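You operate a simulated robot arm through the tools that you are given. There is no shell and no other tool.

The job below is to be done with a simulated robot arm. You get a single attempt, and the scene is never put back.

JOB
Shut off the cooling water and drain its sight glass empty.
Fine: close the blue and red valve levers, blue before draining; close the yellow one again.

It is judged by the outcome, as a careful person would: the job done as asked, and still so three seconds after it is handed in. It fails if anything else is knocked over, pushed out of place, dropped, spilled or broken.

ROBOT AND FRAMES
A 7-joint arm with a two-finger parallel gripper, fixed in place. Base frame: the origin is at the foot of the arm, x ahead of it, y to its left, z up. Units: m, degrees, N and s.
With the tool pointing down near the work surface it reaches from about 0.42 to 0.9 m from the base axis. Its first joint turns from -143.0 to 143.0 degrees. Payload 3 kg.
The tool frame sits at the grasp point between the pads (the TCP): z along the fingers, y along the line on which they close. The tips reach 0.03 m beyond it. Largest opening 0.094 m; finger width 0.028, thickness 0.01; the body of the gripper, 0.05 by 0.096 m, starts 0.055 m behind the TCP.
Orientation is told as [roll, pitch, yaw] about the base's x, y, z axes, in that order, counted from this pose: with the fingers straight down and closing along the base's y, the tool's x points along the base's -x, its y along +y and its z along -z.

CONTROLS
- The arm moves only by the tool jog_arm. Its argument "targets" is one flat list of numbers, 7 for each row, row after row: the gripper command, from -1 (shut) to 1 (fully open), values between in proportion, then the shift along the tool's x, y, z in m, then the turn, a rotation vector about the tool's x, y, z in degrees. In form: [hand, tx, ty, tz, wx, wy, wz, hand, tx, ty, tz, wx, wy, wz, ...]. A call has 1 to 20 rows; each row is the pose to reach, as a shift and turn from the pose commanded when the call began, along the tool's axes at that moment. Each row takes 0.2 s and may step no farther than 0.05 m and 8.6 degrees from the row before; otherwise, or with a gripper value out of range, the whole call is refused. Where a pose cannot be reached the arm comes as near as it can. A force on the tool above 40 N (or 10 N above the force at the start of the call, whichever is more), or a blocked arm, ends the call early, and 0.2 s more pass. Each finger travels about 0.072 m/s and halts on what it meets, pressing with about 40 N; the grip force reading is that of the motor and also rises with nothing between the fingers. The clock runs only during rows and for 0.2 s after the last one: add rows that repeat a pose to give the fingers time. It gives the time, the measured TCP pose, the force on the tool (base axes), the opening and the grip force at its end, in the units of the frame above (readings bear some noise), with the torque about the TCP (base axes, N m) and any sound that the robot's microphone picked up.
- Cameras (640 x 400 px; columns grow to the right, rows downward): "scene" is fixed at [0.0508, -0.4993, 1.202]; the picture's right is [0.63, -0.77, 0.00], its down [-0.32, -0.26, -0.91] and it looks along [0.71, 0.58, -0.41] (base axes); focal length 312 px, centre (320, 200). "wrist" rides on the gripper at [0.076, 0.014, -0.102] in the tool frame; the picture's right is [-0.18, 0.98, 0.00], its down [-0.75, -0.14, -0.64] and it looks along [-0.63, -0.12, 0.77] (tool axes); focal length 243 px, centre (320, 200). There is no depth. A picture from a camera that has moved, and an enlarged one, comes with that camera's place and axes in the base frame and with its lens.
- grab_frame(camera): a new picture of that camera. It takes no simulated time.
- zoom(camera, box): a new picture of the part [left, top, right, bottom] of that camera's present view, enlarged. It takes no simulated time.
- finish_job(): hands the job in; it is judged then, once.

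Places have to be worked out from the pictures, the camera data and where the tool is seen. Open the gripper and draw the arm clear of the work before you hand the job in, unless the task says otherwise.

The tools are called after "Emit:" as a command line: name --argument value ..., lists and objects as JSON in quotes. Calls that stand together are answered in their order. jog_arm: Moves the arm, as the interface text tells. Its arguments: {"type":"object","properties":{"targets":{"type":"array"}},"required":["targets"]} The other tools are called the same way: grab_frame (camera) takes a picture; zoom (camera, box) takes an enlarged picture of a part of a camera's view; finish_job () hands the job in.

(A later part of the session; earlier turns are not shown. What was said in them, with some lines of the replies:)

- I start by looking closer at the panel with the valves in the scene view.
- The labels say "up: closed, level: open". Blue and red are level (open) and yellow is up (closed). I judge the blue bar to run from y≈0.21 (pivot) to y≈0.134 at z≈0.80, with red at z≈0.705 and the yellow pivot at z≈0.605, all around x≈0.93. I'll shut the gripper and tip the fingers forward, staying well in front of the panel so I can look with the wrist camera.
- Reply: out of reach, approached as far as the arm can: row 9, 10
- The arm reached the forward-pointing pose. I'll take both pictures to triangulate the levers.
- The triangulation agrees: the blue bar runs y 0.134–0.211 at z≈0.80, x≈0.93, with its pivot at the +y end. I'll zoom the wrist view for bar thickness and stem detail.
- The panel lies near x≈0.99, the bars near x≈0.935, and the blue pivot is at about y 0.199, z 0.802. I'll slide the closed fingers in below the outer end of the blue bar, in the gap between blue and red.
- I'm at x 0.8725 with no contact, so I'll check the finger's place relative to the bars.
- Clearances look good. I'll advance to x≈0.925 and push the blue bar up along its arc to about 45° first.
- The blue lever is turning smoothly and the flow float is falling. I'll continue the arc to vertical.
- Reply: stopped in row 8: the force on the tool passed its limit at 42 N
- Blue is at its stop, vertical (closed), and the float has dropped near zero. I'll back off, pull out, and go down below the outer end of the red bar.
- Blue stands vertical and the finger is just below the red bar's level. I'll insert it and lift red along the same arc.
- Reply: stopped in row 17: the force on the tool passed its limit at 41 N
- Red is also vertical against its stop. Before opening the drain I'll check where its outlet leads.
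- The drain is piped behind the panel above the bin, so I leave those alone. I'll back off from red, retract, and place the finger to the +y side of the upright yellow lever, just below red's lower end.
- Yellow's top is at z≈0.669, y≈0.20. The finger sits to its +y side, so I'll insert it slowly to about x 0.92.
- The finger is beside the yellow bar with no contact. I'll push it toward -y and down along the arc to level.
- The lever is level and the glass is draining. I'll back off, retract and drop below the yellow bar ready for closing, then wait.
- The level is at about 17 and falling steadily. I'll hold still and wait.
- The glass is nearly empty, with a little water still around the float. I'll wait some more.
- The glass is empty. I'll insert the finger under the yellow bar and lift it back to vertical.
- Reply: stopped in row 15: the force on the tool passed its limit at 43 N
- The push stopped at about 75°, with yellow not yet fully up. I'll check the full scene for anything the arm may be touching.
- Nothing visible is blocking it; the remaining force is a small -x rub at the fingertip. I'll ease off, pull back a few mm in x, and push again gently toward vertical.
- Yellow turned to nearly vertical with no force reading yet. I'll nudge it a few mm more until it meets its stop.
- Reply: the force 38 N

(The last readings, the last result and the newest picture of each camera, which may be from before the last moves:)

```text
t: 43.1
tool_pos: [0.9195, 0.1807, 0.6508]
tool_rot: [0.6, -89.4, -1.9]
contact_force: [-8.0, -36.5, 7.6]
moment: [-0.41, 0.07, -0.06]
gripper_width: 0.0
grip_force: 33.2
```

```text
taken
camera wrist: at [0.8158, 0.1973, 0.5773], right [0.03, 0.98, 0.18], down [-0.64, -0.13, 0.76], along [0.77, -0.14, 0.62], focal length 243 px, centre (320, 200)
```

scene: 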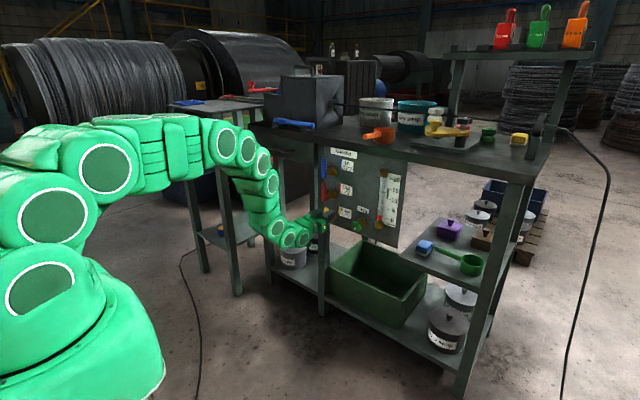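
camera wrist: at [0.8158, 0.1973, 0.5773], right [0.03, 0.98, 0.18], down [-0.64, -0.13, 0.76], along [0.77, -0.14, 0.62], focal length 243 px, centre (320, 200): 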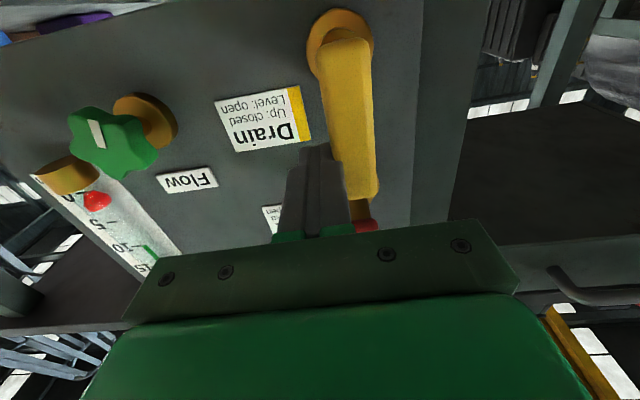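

The yellow lever is pressed against its closed stop at 36 N. Now I'll back off sideways, retract well clear, and open the gripper.

Emit:
jog_arm --targets '[-1, 0, -0.012, 0, 0, 0, 0, -1, 0, -0.028, 0, 0, 0, 0, -1, 0, -0.028, -0.03, 0, 0, 0, -1, 0, -0.028, -0.07, 0, 0, 0, -1, 0, -0.028, -0.11, 0, 0, 0, -1, -0.02, -0.028, -0.15, 0, 0, 0, -1, -0.04, -0.028, -0.19, 0, 0, 0, -1, -0.06, -0.028, -0.23, 0, 0, 0, 0, -0.08, -0.028, -0.27, 0, 0, 0, 1, -0.08, -0.028, -0.27, 0, 0, 0, 1, -0.08, -0.028, -0.27, 0, 0, 0, 1, -0.08, -0.028, -0.27, 0, 0, 0, 1, -0.08, -0.028, -0.27, 0, 0, 0]'

Emit:
zoom --camera "scene" --box '[300, 130, 430, 260]'

Emit:
grab_frame --camera "scene"

Emit:
grab_frame --camera "wrist"

```text
t: 45.9
tool_pos: [0.6494, 0.1626, 0.7342]
tool_rot: [-0.6, -89.3, -0.5]
contact_force: [0.7, -0.4, -0.1]
moment: [0.01, 0.02, 0.0]
gripper_width: 0.094
grip_force: 0.1
```

```text
3.08 times, centred on (365, 195) of scene
camera zoom: at [0.0508, -0.4993, 1.202], right [0.63, -0.77, 0.0], down [-0.32, -0.26, -0.91], along [0.71, 0.58, -0.41], focal length 961 px, centre (182, 215)
```

zoom: 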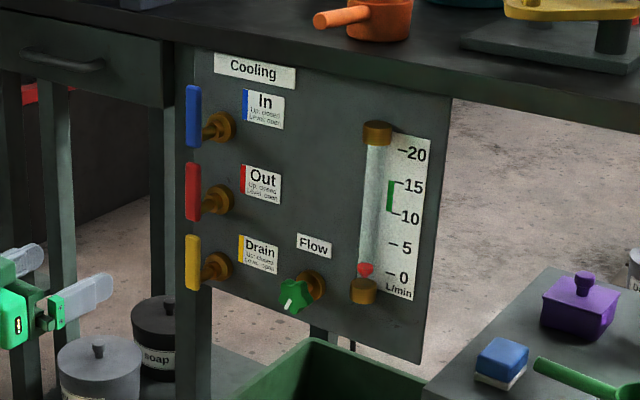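

```text
taken
```

scene: 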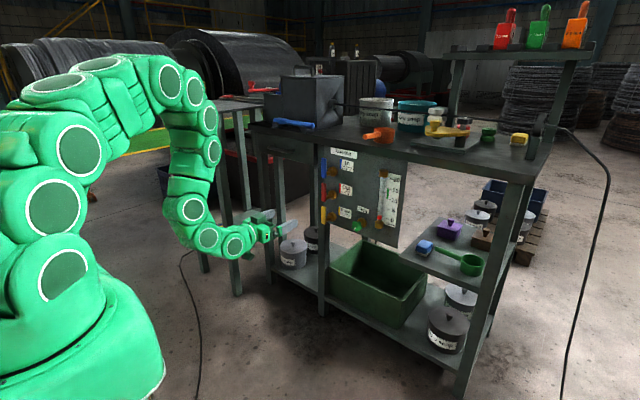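

```text
taken
camera wrist: at [0.5454, 0.178, 0.6605], right [0.02, 0.98, 0.18], down [-0.64, -0.13, 0.76], along [0.77, -0.13, 0.62], focal length 243 px, centre (320, 200)
```

wrist: 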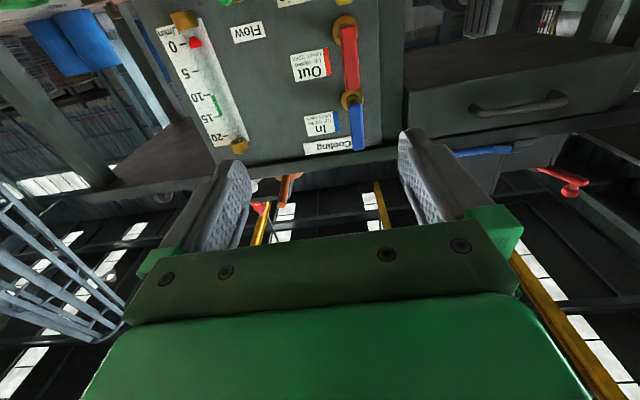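

All three levers stand up (closed), the sight glass is empty, and the flow knob and other items are where they were. The gripper is open and clear, so I'll hand in.

Emit:
finish_job

```text
The job is handed in.
```

The cooling water is shut off and its sight glass is drained empty. I've handed the job in; no verdict came back with it.

- **Order:** I closed blue, then red, then opened yellow to drain. Once the glass was empty I closed yellow again.
- **Levers:** Blue, red and yellow all stand upright, which the labels mark as closed, and I pushed each one up to its stop.
- **Yellow lever:** On the way back up, yellow stopped at about 75 degrees when the force limit tripped. I eased off and pushed again, and it went the rest of the way. I didn't find what caused the catch.
- **Surroundings:** The flow knob and the bin look untouched, and I saw nothing else moved or spilled in the last pictures. The top of the side cart was hidden behind the arm in the last picture.

The gripper is open and drawn back from the panel.
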